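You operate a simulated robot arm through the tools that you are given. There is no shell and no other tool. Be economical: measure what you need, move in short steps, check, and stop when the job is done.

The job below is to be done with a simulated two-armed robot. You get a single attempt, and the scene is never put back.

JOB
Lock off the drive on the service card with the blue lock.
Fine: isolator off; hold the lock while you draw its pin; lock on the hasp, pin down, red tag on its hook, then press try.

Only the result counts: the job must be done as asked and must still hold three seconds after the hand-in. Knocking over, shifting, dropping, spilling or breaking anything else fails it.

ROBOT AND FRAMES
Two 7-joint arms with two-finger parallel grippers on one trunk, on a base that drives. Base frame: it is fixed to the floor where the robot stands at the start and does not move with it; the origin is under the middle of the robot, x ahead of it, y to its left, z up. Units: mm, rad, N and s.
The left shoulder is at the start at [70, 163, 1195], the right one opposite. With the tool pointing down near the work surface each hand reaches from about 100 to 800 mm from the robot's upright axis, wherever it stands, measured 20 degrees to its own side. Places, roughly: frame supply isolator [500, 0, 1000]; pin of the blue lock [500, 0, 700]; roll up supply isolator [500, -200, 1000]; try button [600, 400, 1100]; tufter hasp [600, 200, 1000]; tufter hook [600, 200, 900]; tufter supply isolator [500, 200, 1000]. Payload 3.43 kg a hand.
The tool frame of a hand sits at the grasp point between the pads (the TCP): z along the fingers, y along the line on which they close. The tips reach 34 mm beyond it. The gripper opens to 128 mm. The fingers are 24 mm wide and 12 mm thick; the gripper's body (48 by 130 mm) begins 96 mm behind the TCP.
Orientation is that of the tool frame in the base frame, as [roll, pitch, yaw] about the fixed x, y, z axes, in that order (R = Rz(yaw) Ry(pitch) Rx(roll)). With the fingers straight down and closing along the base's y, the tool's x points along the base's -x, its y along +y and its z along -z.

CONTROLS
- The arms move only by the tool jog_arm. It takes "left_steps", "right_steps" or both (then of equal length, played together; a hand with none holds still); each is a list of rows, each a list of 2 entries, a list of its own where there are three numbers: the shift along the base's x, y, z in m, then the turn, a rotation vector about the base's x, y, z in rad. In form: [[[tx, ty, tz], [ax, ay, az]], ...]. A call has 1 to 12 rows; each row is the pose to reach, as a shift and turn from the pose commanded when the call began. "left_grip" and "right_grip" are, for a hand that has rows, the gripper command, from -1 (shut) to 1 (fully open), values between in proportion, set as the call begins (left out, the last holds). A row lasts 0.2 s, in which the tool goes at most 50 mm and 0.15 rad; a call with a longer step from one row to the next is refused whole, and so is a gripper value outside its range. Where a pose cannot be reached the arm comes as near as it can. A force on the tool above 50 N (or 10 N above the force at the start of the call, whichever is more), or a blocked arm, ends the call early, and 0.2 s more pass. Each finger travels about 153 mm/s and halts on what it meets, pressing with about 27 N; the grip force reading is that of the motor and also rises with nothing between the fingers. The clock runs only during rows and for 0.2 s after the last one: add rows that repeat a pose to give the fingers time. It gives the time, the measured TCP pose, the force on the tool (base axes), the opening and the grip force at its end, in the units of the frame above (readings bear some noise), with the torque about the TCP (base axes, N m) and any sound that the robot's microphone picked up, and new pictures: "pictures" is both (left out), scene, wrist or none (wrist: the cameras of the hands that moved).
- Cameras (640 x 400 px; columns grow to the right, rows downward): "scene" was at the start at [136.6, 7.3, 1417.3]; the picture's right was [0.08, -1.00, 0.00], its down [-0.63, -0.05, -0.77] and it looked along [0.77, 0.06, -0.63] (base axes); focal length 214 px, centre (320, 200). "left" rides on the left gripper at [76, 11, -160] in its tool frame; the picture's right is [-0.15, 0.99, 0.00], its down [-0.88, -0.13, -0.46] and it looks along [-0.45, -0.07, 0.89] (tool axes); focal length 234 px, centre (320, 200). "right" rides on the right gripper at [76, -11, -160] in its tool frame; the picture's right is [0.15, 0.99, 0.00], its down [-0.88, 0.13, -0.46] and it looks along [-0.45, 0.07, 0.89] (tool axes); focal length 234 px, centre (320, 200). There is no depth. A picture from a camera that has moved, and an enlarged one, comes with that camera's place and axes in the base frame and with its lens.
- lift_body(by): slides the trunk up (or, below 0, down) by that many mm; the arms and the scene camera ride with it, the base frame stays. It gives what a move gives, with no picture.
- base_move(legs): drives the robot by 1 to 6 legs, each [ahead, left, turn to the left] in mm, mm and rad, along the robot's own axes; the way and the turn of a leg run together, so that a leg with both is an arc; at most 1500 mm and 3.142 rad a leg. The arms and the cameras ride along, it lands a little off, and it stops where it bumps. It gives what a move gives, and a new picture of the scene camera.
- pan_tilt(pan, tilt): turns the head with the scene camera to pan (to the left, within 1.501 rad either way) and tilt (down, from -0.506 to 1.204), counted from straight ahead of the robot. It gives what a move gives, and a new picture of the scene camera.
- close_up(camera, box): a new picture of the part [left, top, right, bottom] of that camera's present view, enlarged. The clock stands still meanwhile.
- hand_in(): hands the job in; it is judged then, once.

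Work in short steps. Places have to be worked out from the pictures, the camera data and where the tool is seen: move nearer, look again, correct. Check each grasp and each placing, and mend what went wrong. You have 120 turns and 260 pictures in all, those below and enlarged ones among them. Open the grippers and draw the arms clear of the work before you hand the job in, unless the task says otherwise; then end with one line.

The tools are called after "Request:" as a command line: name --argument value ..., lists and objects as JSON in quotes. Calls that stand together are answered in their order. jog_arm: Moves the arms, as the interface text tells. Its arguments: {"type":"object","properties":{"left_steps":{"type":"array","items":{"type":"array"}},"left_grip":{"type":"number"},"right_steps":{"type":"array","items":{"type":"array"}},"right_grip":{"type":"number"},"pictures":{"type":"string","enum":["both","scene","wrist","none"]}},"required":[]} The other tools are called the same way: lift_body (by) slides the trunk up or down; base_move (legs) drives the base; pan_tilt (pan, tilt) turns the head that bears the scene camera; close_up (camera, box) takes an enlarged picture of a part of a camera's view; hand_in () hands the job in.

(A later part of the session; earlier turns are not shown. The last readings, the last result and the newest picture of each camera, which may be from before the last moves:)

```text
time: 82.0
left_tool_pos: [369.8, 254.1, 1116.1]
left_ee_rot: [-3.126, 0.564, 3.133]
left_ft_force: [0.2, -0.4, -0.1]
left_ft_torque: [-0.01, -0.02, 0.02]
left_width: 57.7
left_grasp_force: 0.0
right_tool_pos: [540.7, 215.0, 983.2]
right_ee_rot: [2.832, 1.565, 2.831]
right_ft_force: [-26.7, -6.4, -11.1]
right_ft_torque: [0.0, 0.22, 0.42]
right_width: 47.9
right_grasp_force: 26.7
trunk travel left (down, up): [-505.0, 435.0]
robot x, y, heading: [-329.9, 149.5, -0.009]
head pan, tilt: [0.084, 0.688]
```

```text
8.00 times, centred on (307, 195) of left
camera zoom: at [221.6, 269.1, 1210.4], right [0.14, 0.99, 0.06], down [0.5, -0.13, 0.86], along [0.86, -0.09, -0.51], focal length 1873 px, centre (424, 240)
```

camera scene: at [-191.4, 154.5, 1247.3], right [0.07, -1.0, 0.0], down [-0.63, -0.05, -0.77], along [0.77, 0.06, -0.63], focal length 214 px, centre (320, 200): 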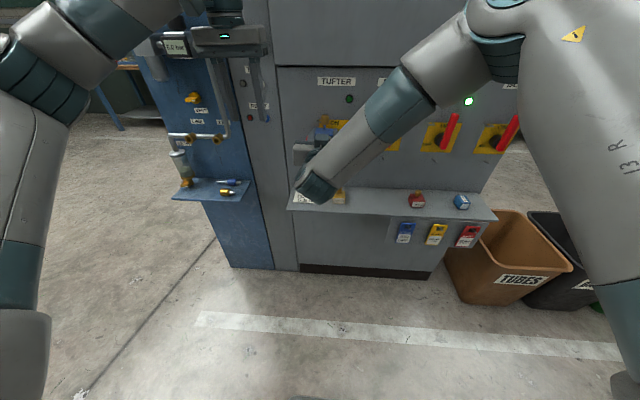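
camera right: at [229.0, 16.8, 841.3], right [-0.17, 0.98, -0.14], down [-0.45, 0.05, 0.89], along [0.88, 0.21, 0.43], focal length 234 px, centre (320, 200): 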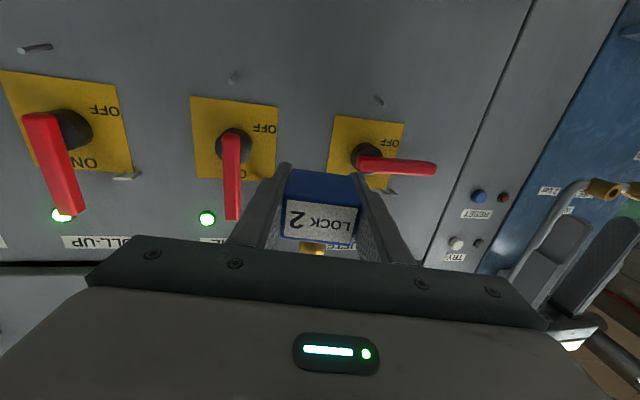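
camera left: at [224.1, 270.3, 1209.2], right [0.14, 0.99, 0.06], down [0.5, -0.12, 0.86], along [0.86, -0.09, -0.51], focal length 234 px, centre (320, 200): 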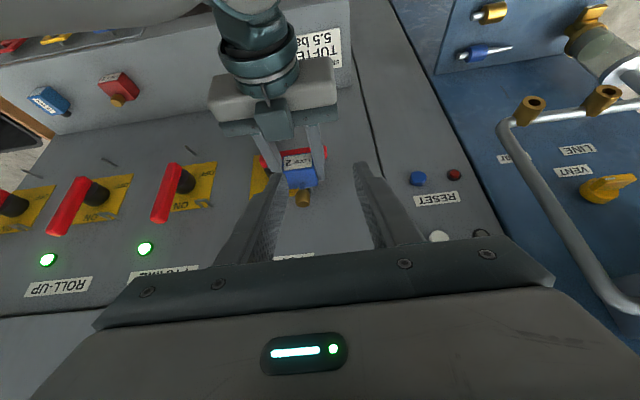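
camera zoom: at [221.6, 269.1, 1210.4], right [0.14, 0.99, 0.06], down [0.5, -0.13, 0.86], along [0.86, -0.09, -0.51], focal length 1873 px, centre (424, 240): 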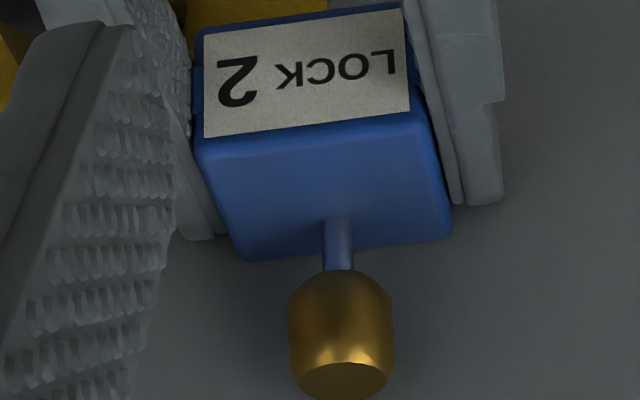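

The lock has seated against the panel (27 N), pin at about x 563, so it's on the hasp. I'll ease off slightly with the right hand, and bring the shut left fingers, tilted forward, above the knob to press the pin down.

Request:
jog_arm --left_steps '[[[0.03, -0.005, 0.01], [0, -0.1, 0]], [[0.06, -0.015, 0.01], [0, -0.2, 0]], [[0.09, -0.025, 0.0], [0, -0.3, 0]], [[0.12, -0.035, -0.01], [0, -0.34, 0]], [[0.145, -0.039, -0.02], [0, -0.34, 0]], [[0.168, -0.039, -0.022], [0, -0.34, 0]], [[0.168, -0.039, -0.022], [0, -0.34, 0]]]' --right_steps '[[[-0.001, 0, 0], [0, 0, 0]], [[-0.001, 0, 0], [0, 0, 0]], [[-0.001, 0, 0], [0, 0, 0]], [[-0.001, 0, 0], [0, 0, 0]], [[-0.001, 0, 0], [0, 0, 0]], [[-0.001, 0, 0], [0, 0, 0]], [[-0.001, 0, 0], [0, 0, 0]]]' --left_grip -1 --pictures "none"

Request:
close_up --camera "scene" --box '[280, 70, 360, 140]'

Request:
close_up --camera "left" --box '[240, 100, 400, 240]'

```text
time: 83.6
left_tool_pos: [540.0, 216.4, 1094.1]
left_ee_rot: [-3.127, 0.904, 3.131]
left_ft_force: [-0.8, -0.4, -0.1]
left_ft_torque: [-0.01, 0.02, -0.01]
left_width: 0.0
left_grasp_force: 27.5
right_tool_pos: [540.6, 216.1, 983.8]
right_ee_rot: [2.867, 1.569, 2.863]
right_ft_force: [-27.9, -1.9, -17.1]
right_ft_torque: [-0.27, 0.51, 0.64]
right_width: 47.7
right_grasp_force: 26.8
trunk travel left (down, up): [-505.0, 435.0]
robot x, y, heading: [-329.4, 147.4, -0.007]
head pan, tilt: [0.084, 0.688]
```

```text
5.71 times, centred on (320, 105) of scene
camera zoom: at [-193.3, 153.8, 1247.4], right [0.07, -1.0, 0.0], down [-0.63, -0.05, -0.77], along [0.77, 0.06, -0.63], focal length 1226 px, centre (320, 743)
```

zoom: 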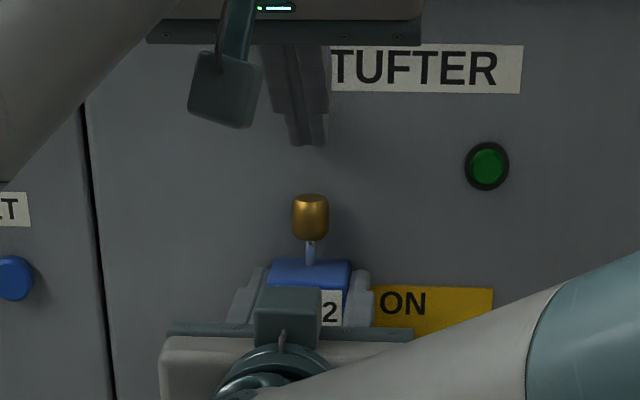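

```text
2.86 times, centred on (320, 170) of left
camera zoom: at [367.9, 231.8, 1134.0], right [0.11, 0.99, 0.11], down [0.18, -0.13, 0.97], along [0.98, -0.09, -0.2], focal length 669 px, centre (320, 286)
```

zoom: 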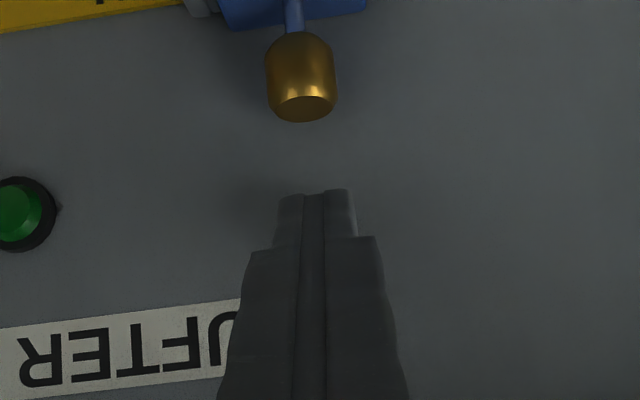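

Left fingertips are right above the knob (top z≈1038). Pressing down in small rows.

Request:
jog_arm --left_steps '[[[0, -0.001, -0.012], [0, 0, 0]], [[0, -0.001, -0.022], [0, 0, 0]], [[0, -0.001, -0.026], [0, 0, 0]], [[0, -0.001, -0.029], [0, 0, 0]], [[0, -0.001, -0.032], [0, 0, 0]], [[0, -0.001, -0.035], [0, 0, 0]], [[0, -0.001, -0.038], [0, 0, 0]], [[0, -0.001, -0.041], [0, 0, 0]], [[0, -0.001, -0.043], [0, 0, 0]], [[0, -0.001, -0.045], [0, 0, 0]]]' --pictures "none"

Request:
close_up --camera "scene" --box '[280, 70, 360, 140]'

Request:
close_up --camera "left" --box '[240, 100, 400, 240]'

```text
time: 85.8
left_tool_pos: [539.7, 216.1, 1054.2]
left_ee_rot: [-3.126, 0.913, 3.133]
left_ft_force: [1.9, -1.6, 27.3]
left_ft_torque: [-0.05, -0.61, -0.35]
left_width: 0.0
left_grasp_force: 26.4
right_tool_pos: [540.3, 216.4, 985.4]
right_ee_rot: [3.058, 1.567, 3.055]
right_ft_force: [-12.9, 5.0, -23.6]
right_ft_torque: [-0.29, 0.28, 0.61]
right_width: 48.0
right_grasp_force: 27.5
trunk travel left (down, up): [-505.0, 435.0]
robot x, y, heading: [-327.3, 149.7, -0.006]
head pan, tilt: [0.084, 0.688]
```

```text
5.71 times, centred on (320, 105) of scene
camera zoom: at [-193.4, 154.2, 1247.7], right [0.07, -1.0, 0.0], down [-0.63, -0.05, -0.77], along [0.77, 0.06, -0.63], focal length 1226 px, centre (320, 743)
```

zoom: 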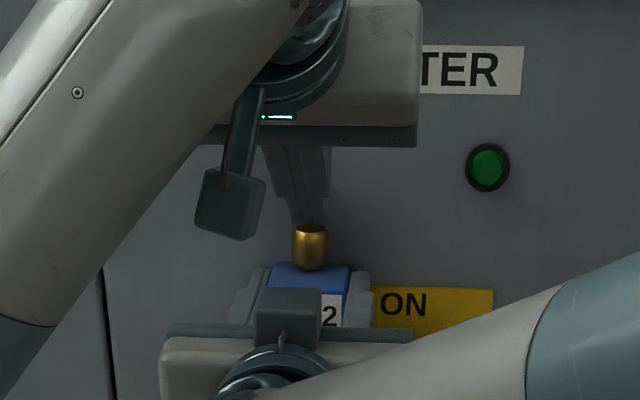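

```text
2.86 times, centred on (320, 170) of left
camera zoom: at [366.9, 232.1, 1091.0], right [0.11, 0.99, 0.11], down [0.18, -0.12, 0.98], along [0.98, -0.09, -0.19], focal length 669 px, centre (320, 286)
```

zoom: 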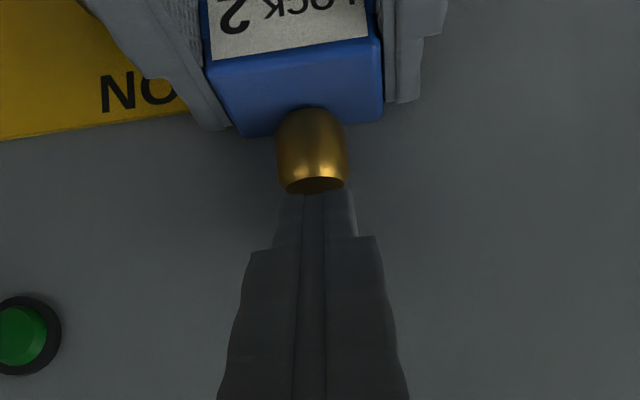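

The pin went down; I'll press a few mm more to be sure it bottoms.

Request:
jog_arm --left_steps '[[[0, 0, -0.002], [0, 0, 0]], [[0, 0, -0.004], [0, 0, 0]], [[0, 0, -0.004], [0, 0, 0]]]' --pictures "none"

Request:
close_up --camera "left" --box '[290, 120, 350, 180]'

Request:
close_up --camera "scene" --box '[300, 100, 340, 130]'

```text
time: 86.6
left_tool_pos: [537.8, 215.4, 1052.2]
left_ee_rot: [-3.124, 0.915, 3.133]
left_ft_force: [3.3, -1.4, 41.1]
left_ft_torque: [-0.04, -0.86, -0.1]
left_width: 0.0
left_grasp_force: 27.1
right_tool_pos: [540.7, 215.3, 985.1]
right_ee_rot: [2.243, 1.569, 2.239]
right_ft_force: [-0.3, 7.5, -22.3]
right_ft_torque: [-0.15, 0.16, 0.29]
right_width: 47.7
right_grasp_force: 26.7
trunk travel left (down, up): [-505.0, 435.0]
robot x, y, heading: [-331.0, 146.5, -0.004]
head pan, tilt: [0.084, 0.688]
```

```text
6.67 times, centred on (320, 150) of left
camera zoom: at [366.5, 231.8, 1090.0], right [0.11, 0.99, 0.11], down [0.17, -0.12, 0.98], along [0.98, -0.09, -0.19], focal length 1561 px, centre (320, 533)
```

zoom: 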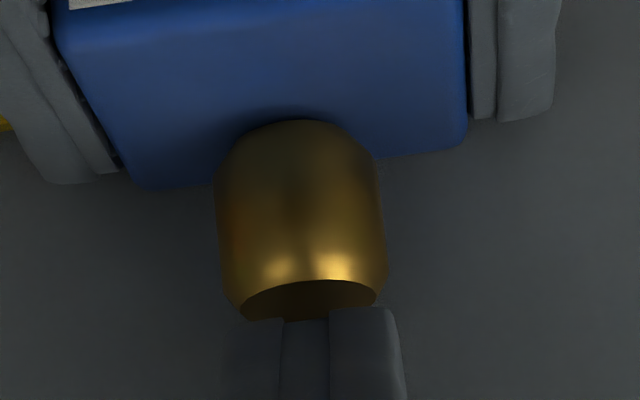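

```text
13.33 times, centred on (320, 115) of scene
camera zoom: at [-194.2, 154.6, 1247.8], right [0.07, -1.0, 0.0], down [-0.63, -0.05, -0.77], along [0.77, 0.06, -0.63], focal length 2860 px, centre (320, 1333)
```

zoom: 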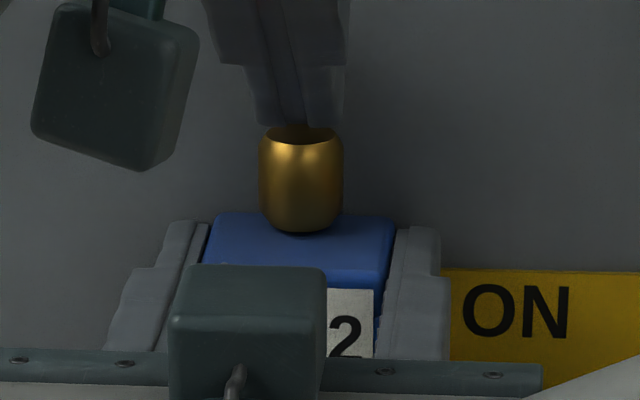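

Pin is fully down. Left hand lifts away, then the right opens and backs off.

Request:
jog_arm --left_steps '[[[0, 0, 0.02], [0, 0, 0]], [[-0.01, 0.01, 0.06], [0, 0, 0]], [[-0.05, 0.03, 0.08], [0, 0.1, 0]], [[-0.08, 0.06, 0.09], [0, 0.2, 0]]]' --pictures "none"

Request:
jog_arm --right_steps '[[[0, 0, -0.001], [0, 0, 0]], [[0, 0, -0.001], [0, 0, 0]], [[0, 0, -0.001], [0, 0, 0]], [[-0.02, 0, -0.001], [0, 0, 0]], [[-0.05, 0, -0.001], [0, 0, 0]], [[-0.08, 0, -0.001], [0, 0, 0]]]' --right_grip 0.1 --pictures "scene"

Request:
close_up --camera "scene" --box '[290, 90, 350, 140]'

Request:
close_up --camera "right" --box '[220, 60, 440, 240]'

```text
time: 87.6
left_tool_pos: [458.2, 274.7, 1132.4]
left_ee_rot: [-3.125, 0.702, 3.132]
left_ft_force: [0.7, -0.1, -0.3]
left_ft_torque: [-0.01, -0.02, -0.01]
left_width: 0.0
left_grasp_force: 27.3
right_tool_pos: [540.0, 215.5, 986.1]
right_ee_rot: [1.108, 1.571, 1.101]
right_ft_force: [-21.9, -0.2, -5.2]
right_ft_torque: [-0.02, 0.26, 0.48]
right_width: 47.7
right_grasp_force: 27.1
trunk travel left (down, up): [-505.0, 435.0]
robot x, y, heading: [-325.0, 149.9, -0.008]
head pan, tilt: [0.084, 0.688]
```

```text
time: 89.0
left_tool_pos: [460.8, 273.6, 1132.5]
left_ee_rot: [-3.125, 0.701, 3.131]
left_ft_force: [-0.1, 0.8, 0.3]
left_ft_torque: [-0.02, 0.0, 0.02]
left_width: 0.0
left_grasp_force: 26.9
right_tool_pos: [463.4, 215.2, 981.5]
right_ee_rot: [2.62, 1.569, 2.617]
right_ft_force: [-0.2, 0.7, 0.1]
right_ft_torque: [0.0, -0.01, 0.02]
right_width: 70.5
right_grasp_force: 0.0
trunk travel left (down, up): [-505.0, 435.0]
robot x, y, heading: [-326.3, 145.9, -0.006]
head pan, tilt: [0.084, 0.688]
camera scene: at [-191.6, 154.2, 1247.3], right [0.07, -1.0, 0.0], down [-0.63, -0.05, -0.77], along [0.77, 0.06, -0.63], focal length 214 px, centre (320, 200)
```

scene: 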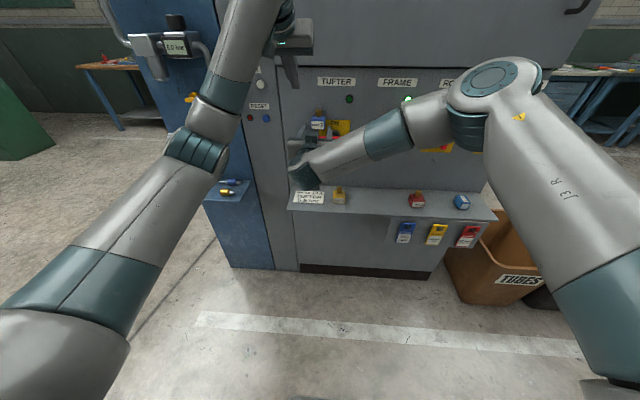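

```text
8.00 times, centred on (320, 115) of scene
camera zoom: at [-191.6, 154.2, 1247.3], right [0.07, -1.0, 0.0], down [-0.63, -0.05, -0.77], along [0.77, 0.06, -0.63], focal length 1716 px, centre (320, 880)
```

zoom: 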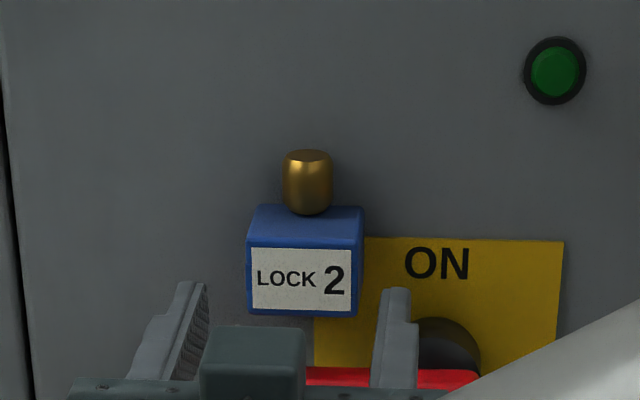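

```text
2.22 times, centred on (330, 150) of right
camera zoom: at [302.7, 204.2, 906.1], right [0.0, 0.99, -0.14], down [-0.45, 0.13, 0.88], along [0.89, 0.06, 0.45], focal length 520 px, centre (298, 311)
```

zoom: 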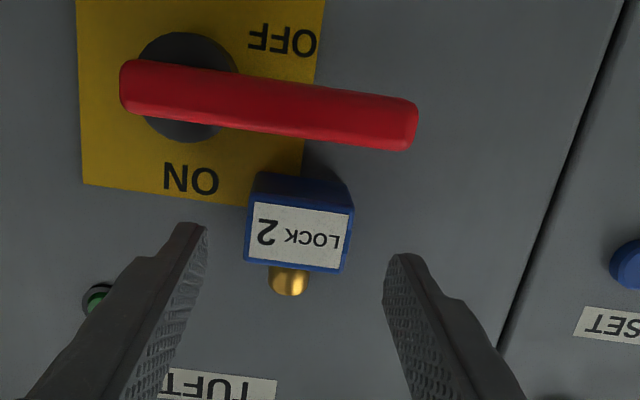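

The lock hangs on the hasp with its pin down. Next is the red DANGER tag at the right front. I'll withdraw both arms, back off, and drive right in front of the tags.

Request:
jog_arm --right_steps '[[[-0.03, 0, 0], [0, 0, 0]], [[-0.06, 0, 0], [0, 0, 0]], [[-0.08, -0.02, 0], [0, 0, 0]], [[-0.08, -0.05, 0], [0, 0, 0]]]' --left_steps '[[[-0.03, 0, 0], [0, 0.1, 0]], [[-0.06, 0.01, 0], [0, 0.2, 0]], [[-0.09, 0.02, 0], [0, 0.3, 0]], [[-0.1, 0.03, 0], [0, 0.4, 0]]]' --pictures "none"

Request:
base_move --legs '[[-80, 0, 0], [0, -250, 0]]'

Request:
lift_body --by -280

Request:
pan_tilt --pan -0.1 --tilt 0.55

```text
time: 90.0
left_tool_pos: [361.0, 304.3, 1133.8]
left_ee_rot: [-3.121, 0.3, 3.135]
left_ft_force: [-0.3, 0.3, 0.3]
left_ft_torque: [0.03, -0.02, 0.02]
left_width: 0.0
left_grasp_force: 27.3
right_tool_pos: [382.2, 161.8, 982.6]
right_ee_rot: [2.485, 1.568, 2.482]
right_ft_force: [-0.3, 0.2, -0.4]
right_ft_torque: [0.02, -0.04, -0.01]
right_width: 70.5
right_grasp_force: 0.1
trunk travel left (down, up): [-505.0, 435.0]
robot x, y, heading: [-324.9, 148.0, -0.012]
head pan, tilt: [0.084, 0.688]
```

```text
time: 92.5
left_tool_pos: [275.1, 60.4, 1135.2]
left_ee_rot: [-3.124, 0.3, 3.139]
left_ft_force: [0.2, 0.7, 0.4]
left_ft_torque: [0.05, 0.01, 0.03]
left_width: 0.1
left_grasp_force: 26.1
right_tool_pos: [299.2, -79.5, 983.0]
right_ee_rot: [2.641, 1.567, 2.639]
right_ft_force: [0.4, -0.7, -0.2]
right_ft_torque: [-0.01, 0.04, 0.03]
right_width: 70.4
right_grasp_force: 0.1
trunk travel left (down, up): [-505.0, 435.0]
robot x, y, heading: [-412.5, -101.3, -0.009]
head pan, tilt: [0.084, 0.688]
camera scene: at [-275.2, -91.9, 1247.3], right [0.08, -1.0, 0.0], down [-0.63, -0.05, -0.77], along [0.77, 0.06, -0.63], focal length 214 px, centre (320, 200)
```

scene: 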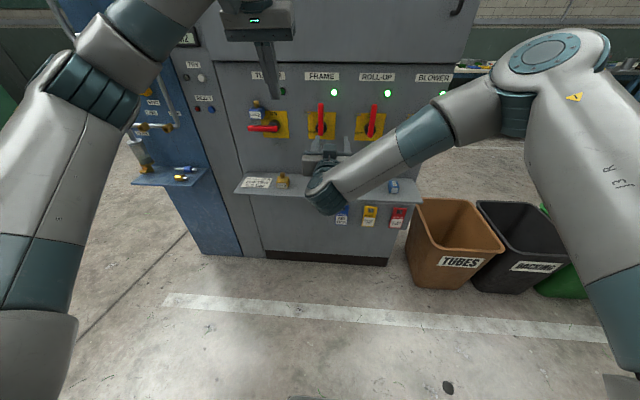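

```text
time: 95.3
left_tool_pos: [275.3, 60.7, 855.6]
left_ee_rot: [-3.124, 0.303, 3.141]
left_ft_force: [0.3, 0.0, 0.3]
left_ft_torque: [0.01, 0.02, 0.02]
left_width: 0.0
left_grasp_force: 27.1
right_tool_pos: [299.4, -78.3, 703.6]
right_ee_rot: [2.74, 1.568, 2.739]
right_ft_force: [-0.5, 0.9, 0.1]
right_ft_torque: [-0.01, 0.0, 0.01]
right_width: 70.2
right_grasp_force: 0.1
trunk travel left (down, up): [-225.0, 715.0]
robot x, y, heading: [-409.8, -103.5, -0.008]
head pan, tilt: [0.084, 0.688]
```

```text
time: 96.1
left_tool_pos: [276.0, 61.7, 854.6]
left_ee_rot: [-3.123, 0.301, 3.139]
left_ft_force: [-0.3, 0.7, 0.6]
left_ft_torque: [0.03, 0.01, 0.02]
left_width: 0.0
left_grasp_force: 26.2
right_tool_pos: [298.5, -79.1, 702.6]
right_ee_rot: [2.782, 1.566, 2.782]
right_ft_force: [-0.8, 0.9, -0.7]
right_ft_torque: [0.01, -0.02, -0.03]
right_width: 70.6
right_grasp_force: 0.0
trunk travel left (down, up): [-225.0, 715.0]
robot x, y, heading: [-410.4, -96.9, -0.005]
head pan, tilt: [-0.099, 0.55]
camera scene: at [-271.2, -107.3, 979.3], right [-0.1, -0.99, 0.0], down [-0.52, 0.05, -0.85], along [0.85, -0.09, -0.52], focal length 214 px, centre (320, 200)
```

scene: 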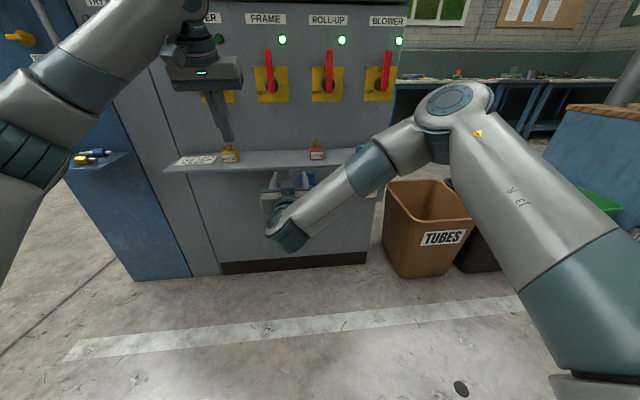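

The right forearm hides the tags; I'll move the right hand across in front of the red tag and look with its own camera.

Request:
jog_arm --right_steps '[[[0, -0.04, 0], [0, 0, 0]], [[0, -0.08, 0], [0, 0, 0]], [[0, -0.12, -0.01], [0, 0, 0]], [[0, -0.15, -0.02], [0, 0, 0]]]'

Request:
close_up --camera "right" --box '[180, 0, 460, 220]'

```text
time: 97.1
left_tool_pos: [276.4, 61.1, 855.0]
left_ee_rot: [-3.122, 0.302, 3.139]
left_ft_force: [-0.2, -0.3, 0.4]
left_ft_torque: [-0.05, 0.01, -0.02]
left_width: 0.0
left_grasp_force: 27.3
right_tool_pos: [290.6, -198.8, 700.8]
right_ee_rot: [3.065, 1.555, 3.044]
right_ft_force: [-0.1, -0.7, 0.5]
right_ft_torque: [0.0, 0.01, 0.0]
right_width: 70.3
right_grasp_force: 0.0
right hand out of reach, approached as far as the arm can: row 3, 4
trunk travel left (down, up): [-225.0, 715.0]
robot x, y, heading: [-413.9, -100.7, -0.008]
head pan, tilt: [-0.099, 0.55]
camera scene: at [-271.3, -107.5, 979.3], right [-0.1, -0.99, 0.0], down [-0.52, 0.05, -0.85], along [0.85, -0.09, -0.52], focal length 214 px, centre (320, 200)
camera right: at [130.2, -205.9, 626.2], right [0.02, 0.99, -0.15], down [-0.44, 0.14, 0.89], along [0.9, 0.05, 0.44], focal length 234 px, centre (320, 200)
```

scene: 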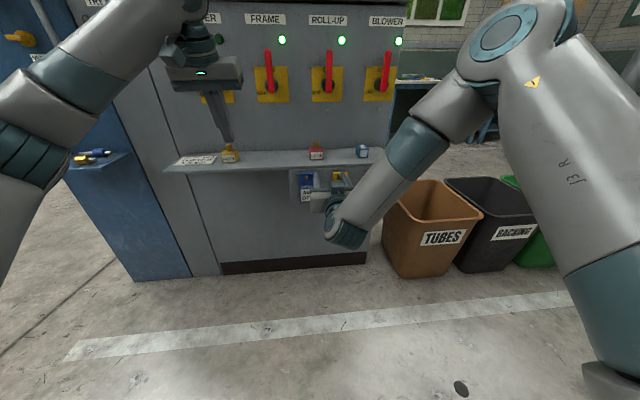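
right: 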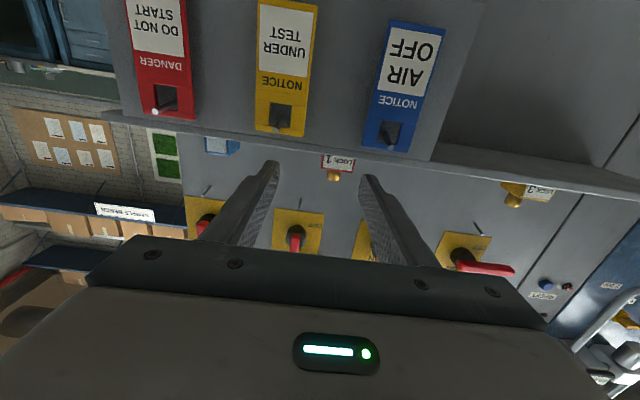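

```text
1.82 times, centred on (320, 110) of right
camera zoom: at [130.2, -205.9, 626.2], right [0.02, 0.99, -0.15], down [-0.44, 0.14, 0.89], along [0.9, 0.05, 0.44], focal length 426 px, centre (320, 364)
```

zoom: 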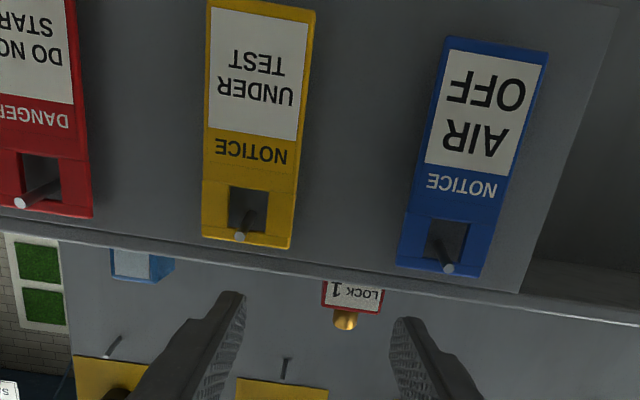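

The red tag hangs at about y −362, x≈385, z 575–690, peg tip ≈[369,−366,674]. I'll drive further right and lower the trunk a bit for a straight approach.

Request:
base_move --legs '[[0, -165, 0]]'

Request:
lift_body --by -70

Request:
close_up --camera "right" --box '[140, 0, 500, 225]'

```text
time: 98.5
left_tool_pos: [274.9, -105.3, 854.5]
left_ee_rot: [-3.124, 0.301, 3.136]
left_ft_force: [-0.3, -0.1, -0.2]
left_ft_torque: [0.05, -0.04, 0.03]
left_width: 0.0
left_grasp_force: 27.1
right_tool_pos: [290.7, -362.6, 699.3]
right_ee_rot: [3.043, 1.556, 3.019]
right_ft_force: [-1.1, 0.3, -0.5]
right_ft_torque: [-0.03, 0.0, 0.05]
right_width: 70.4
right_grasp_force: 0.1
trunk travel left (down, up): [-225.0, 715.0]
robot x, y, heading: [-411.9, -266.4, -0.006]
head pan, tilt: [-0.099, 0.55]
camera scene: at [-272.2, -272.4, 979.3], right [-0.11, -0.99, 0.0], down [-0.52, 0.06, -0.85], along [0.85, -0.09, -0.52], focal length 214 px, centre (320, 200)
```

scene: 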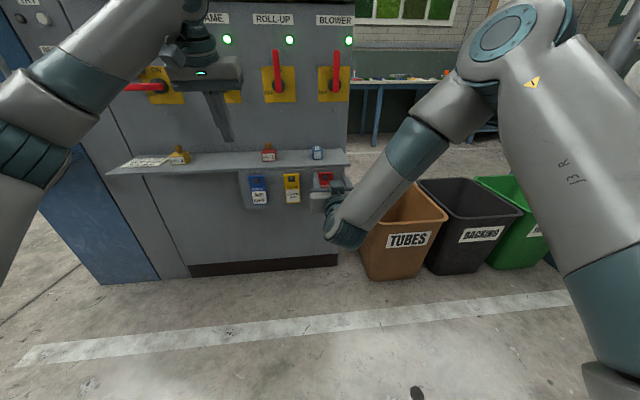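

```text
time: 99.6
left_tool_pos: [274.2, -104.3, 784.7]
left_ee_rot: [-3.122, 0.302, 3.14]
left_ft_force: [0.1, -1.0, 0.2]
left_ft_torque: [-0.02, -0.02, -0.01]
left_width: 0.1
left_grasp_force: 27.1
right_tool_pos: [291.2, -362.6, 629.2]
right_ee_rot: [3.079, 1.554, 3.055]
right_ft_force: [-0.3, -0.4, -0.1]
right_ft_torque: [0.03, 0.03, 0.02]
right_width: 70.4
right_grasp_force: 0.0
trunk travel left (down, up): [-155.0, 785.0]
robot x, y, heading: [-413.5, -262.8, -0.009]
head pan, tilt: [-0.099, 0.55]
```

```text
1.78 times, centred on (320, 112) of right
camera zoom: at [129.0, -370.8, 556.3], right [0.02, 0.99, -0.15], down [-0.44, 0.14, 0.89], along [0.9, 0.05, 0.44], focal length 416 px, centre (320, 356)
```

zoom: 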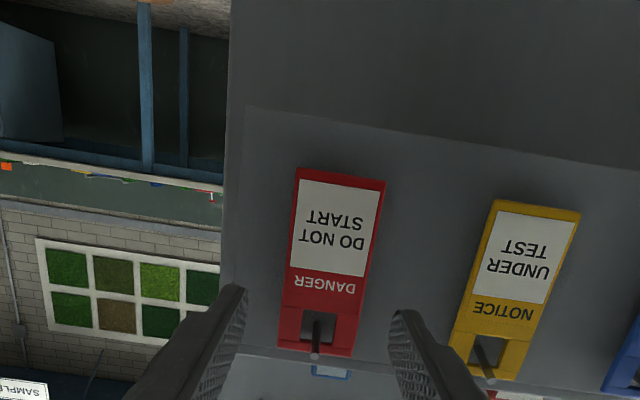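

The tag is vertical at x≈390, y≈−362, z 566–682, 51 mm wide, hole at z≈663. I'll move forward so the fingertips just straddle its edges at z≈615.

Request:
jog_arm --right_steps '[[[0.015, 0, -0.007], [0, 0, 0]], [[0.035, 0, -0.014], [0, 0, 0]], [[0.055, 0, -0.014], [0, 0, 0]], [[0.068, 0, -0.014], [0, 0, 0]], [[0.068, 0, -0.014], [0, 0, 0]]]' --pictures "none"

Request:
close_up --camera "right" --box '[200, 40, 440, 230]'

Request:
close_up --camera "scene" --box '[290, 150, 370, 240]'

```text
time: 100.8
left_tool_pos: [275.0, -104.7, 784.8]
left_ee_rot: [-3.122, 0.302, 3.137]
left_ft_force: [0.3, -0.3, -0.2]
left_ft_torque: [-0.03, 0.01, -0.02]
left_width: 0.1
left_grasp_force: 27.4
right_tool_pos: [355.1, -350.6, 621.7]
right_ee_rot: [3.114, 1.549, 3.08]
right_ft_force: [0.4, 0.0, -1.0]
right_ft_torque: [-0.01, 0.01, -0.04]
right_width: 70.9
right_grasp_force: 0.1
right hand out of reach, approached as far as the arm can: row 2, 3, 4, 5
trunk travel left (down, up): [-155.0, 785.0]
robot x, y, heading: [-410.9, -262.6, -0.007]
head pan, tilt: [-0.099, 0.55]
```

```text
2.11 times, centred on (320, 135) of right
camera zoom: at [193.6, -357.7, 549.4], right [0.03, 0.99, -0.15], down [-0.43, 0.14, 0.89], along [0.9, 0.04, 0.43], focal length 493 px, centre (320, 337)
```

zoom: 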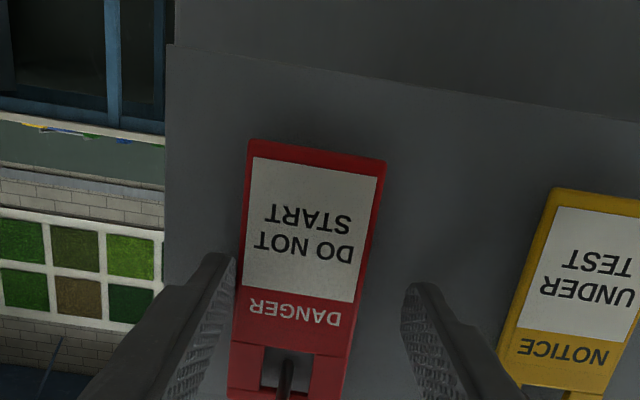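

```text
4.44 times, centred on (330, 195) of scene
camera zoom: at [-272.2, -271.9, 909.3], right [-0.11, -0.99, 0.0], down [-0.52, 0.06, -0.85], along [0.85, -0.09, -0.52], focal length 953 px, centre (276, 222)
```

zoom: 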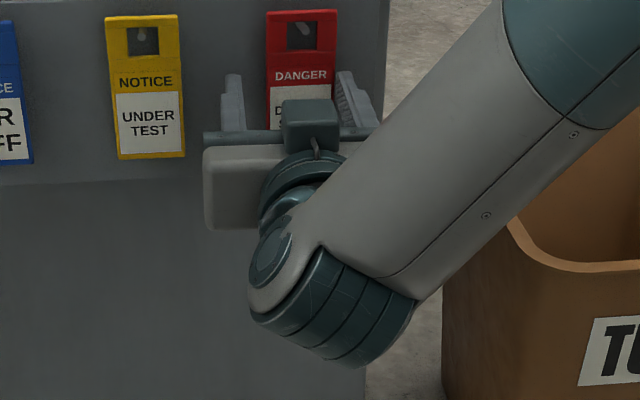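

The arm is at a limit so far to its own side. I'll retract, shift the base 75 mm to the right, and try again with the hand nearer the middle.

Request:
jog_arm --right_steps '[[[-0.03, 0.003, 0], [0, 0, 0]], [[-0.05, 0.01, 0], [0, 0, 0]], [[-0.05, 0.04, 0], [0, 0, 0]], [[-0.05, 0.075, 0], [0, 0, 0]]]' --pictures "none"

Request:
base_move --legs '[[0, -80, 0]]'

```text
time: 101.8
left_tool_pos: [275.1, -104.4, 785.0]
left_ee_rot: [-3.122, 0.303, 3.138]
left_ft_force: [-0.1, 1.1, -0.5]
left_ft_torque: [-0.06, 0.01, -0.01]
left_width: 0.2
left_grasp_force: 27.2
right_tool_pos: [305.1, -277.2, 620.4]
right_ee_rot: [3.115, 1.555, 3.09]
right_ft_force: [0.8, -0.4, 0.6]
right_ft_torque: [0.02, -0.01, -0.03]
right_width: 70.3
right_grasp_force: 0.0
trunk travel left (down, up): [-155.0, 785.0]
robot x, y, heading: [-411.2, -261.0, -0.008]
head pan, tilt: [-0.099, 0.55]
```

```text
time: 102.8
left_tool_pos: [274.1, -185.3, 785.3]
left_ee_rot: [-3.124, 0.302, 3.137]
left_ft_force: [-0.1, -0.8, -0.5]
left_ft_torque: [0.0, -0.02, -0.01]
left_width: 0.0
left_grasp_force: 26.9
right_tool_pos: [305.0, -358.3, 619.6]
right_ee_rot: [3.057, 1.555, 3.034]
right_ft_force: [0.4, -0.7, -0.2]
right_ft_torque: [0.0, 0.0, 0.01]
right_width: 70.3
right_grasp_force: 0.1
trunk travel left (down, up): [-155.0, 785.0]
robot x, y, heading: [-417.3, -343.3, -0.01]
head pan, tilt: [-0.099, 0.55]
camera scene: at [-272.8, -353.0, 909.3], right [-0.11, -0.99, 0.0], down [-0.52, 0.06, -0.85], along [0.85, -0.09, -0.52], focal length 214 px, centre (320, 200)
```

scene: 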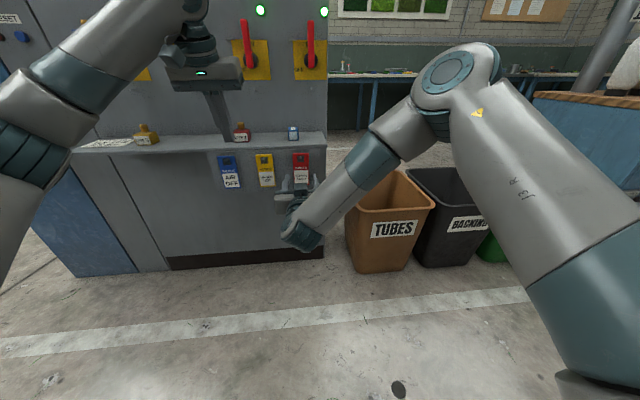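

Now the hand is comfortably placed. Sliding forward to straddle the tag.

Request:
jog_arm --right_steps '[[[0.02, -0.004, -0.003], [0, 0, 0]], [[0.04, -0.004, -0.003], [0, 0, 0]], [[0.054, -0.004, -0.003], [0, 0, 0]], [[0.054, -0.004, -0.003], [0, 0, 0]]]' --pictures "none"

Request:
close_up --camera "right" --box '[200, 40, 440, 230]'

Request:
close_up --camera "scene" --box '[265, 145, 335, 205]'

```text
time: 103.8
left_tool_pos: [273.9, -185.1, 783.7]
left_ee_rot: [-3.121, 0.302, 3.138]
left_ft_force: [-0.8, 0.0, 0.5]
left_ft_torque: [0.0, -0.02, -0.02]
left_width: 0.0
left_grasp_force: 26.8
right_tool_pos: [359.3, -362.9, 616.2]
right_ee_rot: [3.101, 1.557, 3.079]
right_ft_force: [0.2, 0.7, 0.2]
right_ft_torque: [0.01, 0.01, -0.01]
right_width: 70.5
right_grasp_force: 0.2
trunk travel left (down, up): [-155.0, 785.0]
robot x, y, heading: [-414.0, -342.0, -0.01]
head pan, tilt: [-0.099, 0.55]
```

```text
2.11 times, centred on (320, 135) of right
camera zoom: at [198.4, -370.7, 543.2], right [0.02, 0.99, -0.15], down [-0.44, 0.14, 0.89], along [0.9, 0.05, 0.44], focal length 493 px, centre (320, 337)
```

zoom: 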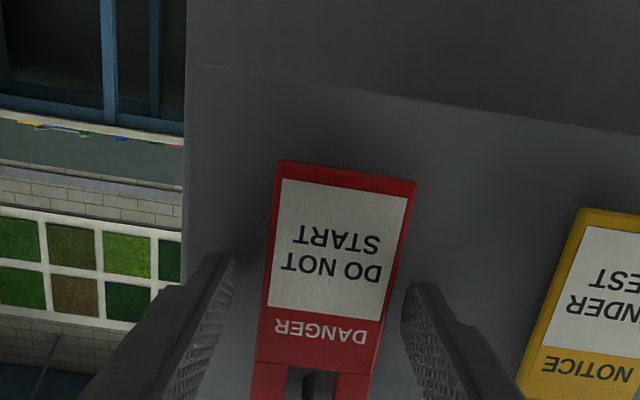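

```text
6.67 times, centred on (300, 175) of scene
camera zoom: at [-272.8, -352.6, 909.3], right [-0.11, -0.99, 0.0], down [-0.52, 0.06, -0.85], along [0.85, -0.09, -0.52], focal length 1430 px, centre (453, 367)
```

zoom: 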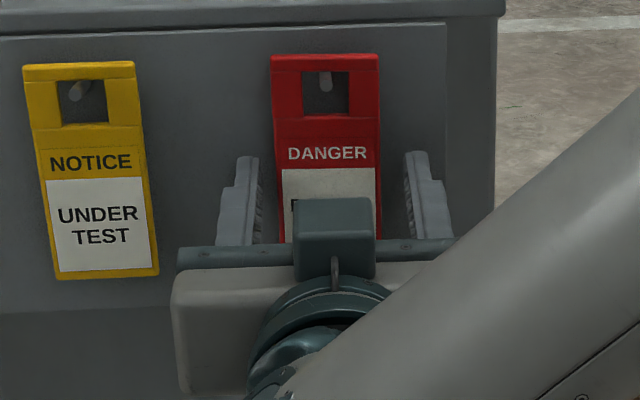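

Centred. I'll advance 3 mm more and close on the tag's edges.

Request:
jog_arm --right_steps '[[[0.003, 0, 0], [0, 0, 0]], [[0.003, 0, 0], [0, 0, 0]], [[0.003, 0, 0], [0, 0, 0]], [[0.003, 0, 0], [0, 0, 0]]]' --right_grip -1 --pictures "none"

Request:
close_up --camera "scene" --box '[265, 145, 335, 205]'

Request:
close_up --camera "right" --box '[200, 40, 440, 230]'

```text
time: 104.8
left_tool_pos: [273.8, -185.2, 785.1]
left_ee_rot: [-3.121, 0.302, 3.136]
left_ft_force: [0.5, -0.1, -0.1]
left_ft_torque: [-0.01, -0.03, 0.01]
left_width: 0.0
left_grasp_force: 27.1
right_tool_pos: [362.9, -362.2, 617.0]
right_ee_rot: [3.084, 1.555, 3.06]
right_ft_force: [0.6, -0.1, -0.2]
right_ft_torque: [-0.02, 0.0, 0.02]
right_width: 51.1
right_grasp_force: 27.0
trunk travel left (down, up): [-155.0, 785.0]
robot x, y, heading: [-411.9, -344.9, -0.008]
head pan, tilt: [-0.099, 0.55]
```

```text
6.67 times, centred on (300, 175) of scene
camera zoom: at [-272.7, -352.6, 909.3], right [-0.11, -0.99, 0.0], down [-0.52, 0.06, -0.85], along [0.85, -0.09, -0.52], focal length 1430 px, centre (453, 367)
```

zoom: 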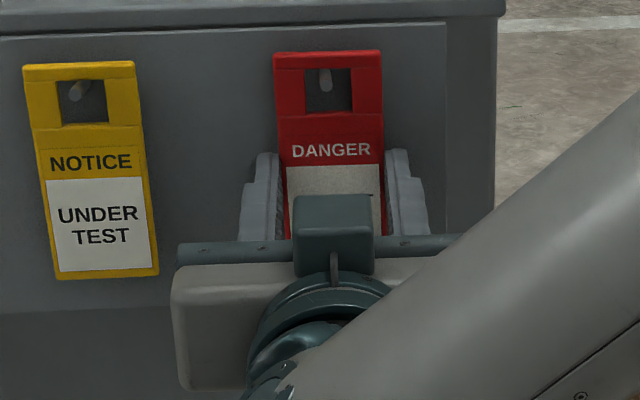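

```text
2.11 times, centred on (320, 135) of right
camera zoom: at [201.4, -370.5, 543.5], right [0.02, 0.99, -0.15], down [-0.44, 0.14, 0.89], along [0.9, 0.05, 0.44], focal length 493 px, centre (320, 337)
```

zoom: 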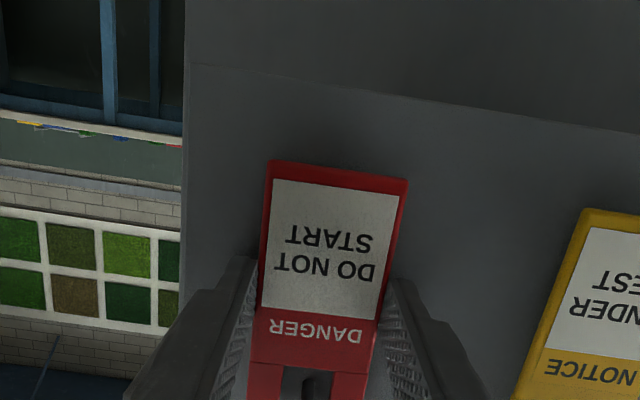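

Tag gripped (51 mm). I'll lift it slightly and draw it off along the upward-tilted peg slowly.

Request:
jog_arm --right_steps '[[[0, 0, 0.003], [0, 0, 0]], [[0, 0, 0.005], [0, 0, 0]], [[-0.005, 0, 0.007], [0, 0, 0]], [[-0.01, 0, 0.0085], [0, 0, 0]], [[-0.015, 0, 0.01], [0, 0, 0]], [[-0.02, 0, 0.0115], [0, 0, 0]], [[-0.025, 0, 0.013], [0, 0, 0]], [[-0.03, 0, 0.0145], [0, 0, 0]], [[-0.035, 0, 0.015], [0, 0, 0]], [[-0.042, 0, 0.015], [0, 0, 0]]]' --pictures "none"

Request:
close_up --camera "scene" --box '[265, 145, 335, 205]'

Request:
close_up --camera "right" --box '[200, 40, 440, 230]'

```text
time: 107.0
left_tool_pos: [273.0, -185.3, 784.5]
left_ee_rot: [-3.122, 0.301, 3.135]
left_ft_force: [0.8, 0.3, -0.8]
left_ft_torque: [-0.01, -0.02, -0.02]
left_width: 0.3
left_grasp_force: 27.1
right_tool_pos: [319.4, -361.8, 632.1]
right_ee_rot: [3.081, 1.555, 3.056]
right_ft_force: [-0.7, -0.7, -1.5]
right_ft_torque: [-0.01, 0.01, 0.0]
right_width: 50.6
right_grasp_force: 27.3
trunk travel left (down, up): [-155.0, 785.0]
robot x, y, heading: [-413.1, -341.4, -0.008]
head pan, tilt: [-0.099, 0.55]
```

```text
6.67 times, centred on (300, 175) of scene
camera zoom: at [-272.8, -352.6, 909.3], right [-0.11, -0.99, 0.0], down [-0.52, 0.06, -0.85], along [0.85, -0.09, -0.52], focal length 1430 px, centre (453, 367)
```

zoom: 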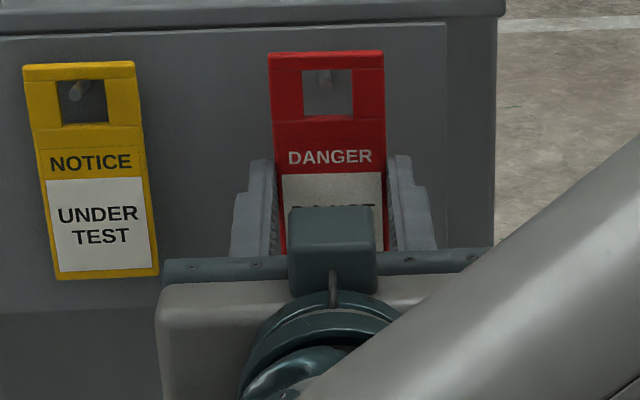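

```text
2.11 times, centred on (320, 135) of right
camera zoom: at [157.7, -369.2, 558.6], right [0.02, 0.99, -0.15], down [-0.44, 0.14, 0.89], along [0.9, 0.05, 0.44], focal length 493 px, centre (320, 337)
```

zoom: 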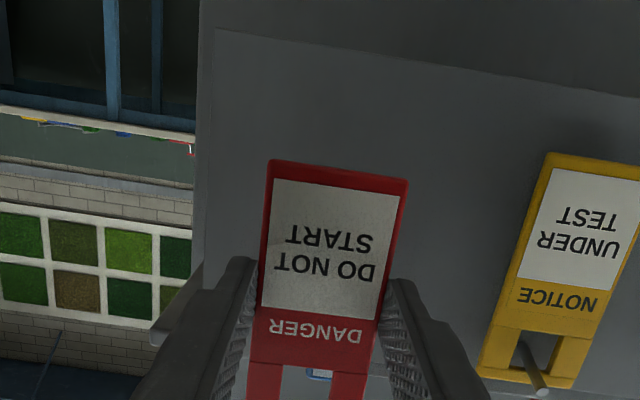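

The tag is free of its peg. I'll raise the trunk, then drive left to the tufter hook.

Request:
lift_body --by 210

Request:
base_move --legs '[[0, 480, 0]]'

Request:
close_up --camera "right" --box '[180, 20, 460, 230]'

```text
time: 109.3
left_tool_pos: [274.0, -184.9, 995.2]
left_ee_rot: [-3.122, 0.299, 3.138]
left_ft_force: [-0.1, 0.9, -0.3]
left_ft_torque: [0.01, 0.03, -0.01]
left_width: 0.4
left_grasp_force: 27.2
right_tool_pos: [319.9, -361.4, 841.8]
right_ee_rot: [3.094, 1.555, 3.069]
right_ft_force: [0.2, 0.4, 0.0]
right_ft_torque: [0.02, -0.02, -0.01]
right_width: 51.0
right_grasp_force: 27.0
trunk travel left (down, up): [-365.0, 575.0]
robot x, y, heading: [-408.2, -342.5, -0.007]
head pan, tilt: [-0.099, 0.55]
```

```text
time: 112.1
left_tool_pos: [277.5, 289.6, 994.9]
left_ee_rot: [-3.12, 0.302, 3.138]
left_ft_force: [-0.3, 0.2, 0.4]
left_ft_torque: [-0.03, -0.01, -0.01]
left_width: 0.0
left_grasp_force: 26.5
right_tool_pos: [322.5, 112.8, 842.9]
right_ee_rot: [3.116, 1.555, 3.091]
right_ft_force: [0.4, 0.1, -0.1]
right_ft_torque: [-0.01, 0.01, 0.0]
right_width: 51.0
right_grasp_force: 26.8
trunk travel left (down, up): [-365.0, 575.0]
robot x, y, heading: [-415.5, 131.0, -0.01]
head pan, tilt: [-0.099, 0.55]
camera scene: at [-269.3, 122.2, 1119.3], right [-0.11, -0.99, 0.0], down [-0.52, 0.05, -0.85], along [0.85, -0.09, -0.52], focal length 214 px, centre (320, 200)
```

scene: 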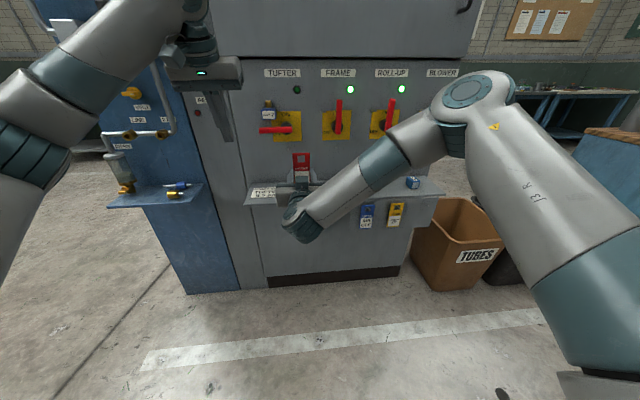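

```text
1.90 times, centred on (320, 125) of right
camera zoom: at [161.3, 105.4, 768.5], right [0.02, 0.99, -0.15], down [-0.44, 0.14, 0.89], along [0.9, 0.05, 0.44], focal length 446 px, centre (320, 343)
```

zoom: 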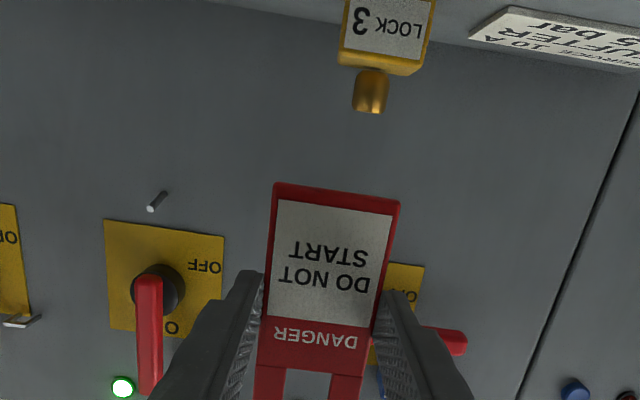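

I'll locate the tufter hook precisely from the scene camera and the tag's hole relative to the hand.

Request:
close_up --camera "scene" --box '[265, 95, 345, 165]'

Request:
close_up --camera "scene" --box '[280, 140, 330, 190]'

Request:
close_up --camera "left" --box '[120, 60, 440, 240]'

```text
5.71 times, centred on (305, 130) of scene
camera zoom: at [-269.3, 122.2, 1119.3], right [-0.11, -0.99, 0.0], down [-0.52, 0.05, -0.85], along [0.85, -0.09, -0.52], focal length 1226 px, centre (406, 600)
```

zoom: 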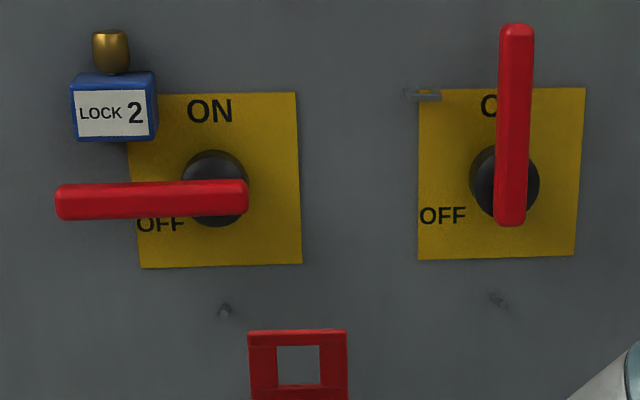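

```text
8.00 times, centred on (305, 165) of scene
camera zoom: at [-269.3, 122.2, 1119.3], right [-0.11, -0.99, 0.0], down [-0.52, 0.05, -0.85], along [0.85, -0.09, -0.52], focal length 1716 px, centre (440, 480)
```

zoom: 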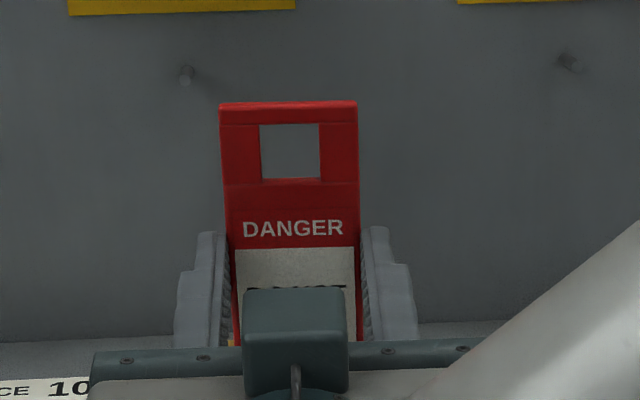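

```text
2.00 times, centred on (280, 150) of left
camera zoom: at [158.8, 305.2, 1124.5], right [0.15, 0.99, 0.02], down [0.7, -0.12, 0.7], along [0.69, -0.09, -0.71], focal length 468 px, centre (400, 300)
```

zoom: 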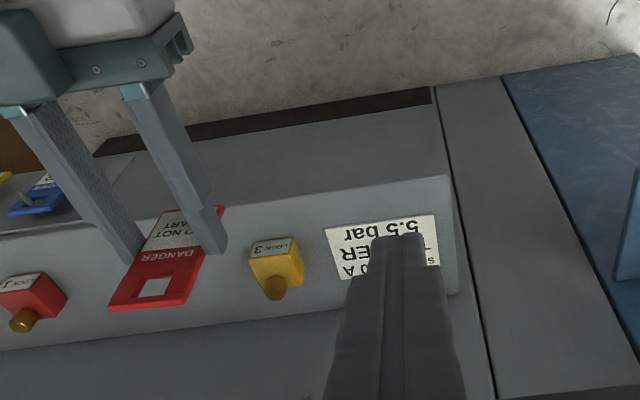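

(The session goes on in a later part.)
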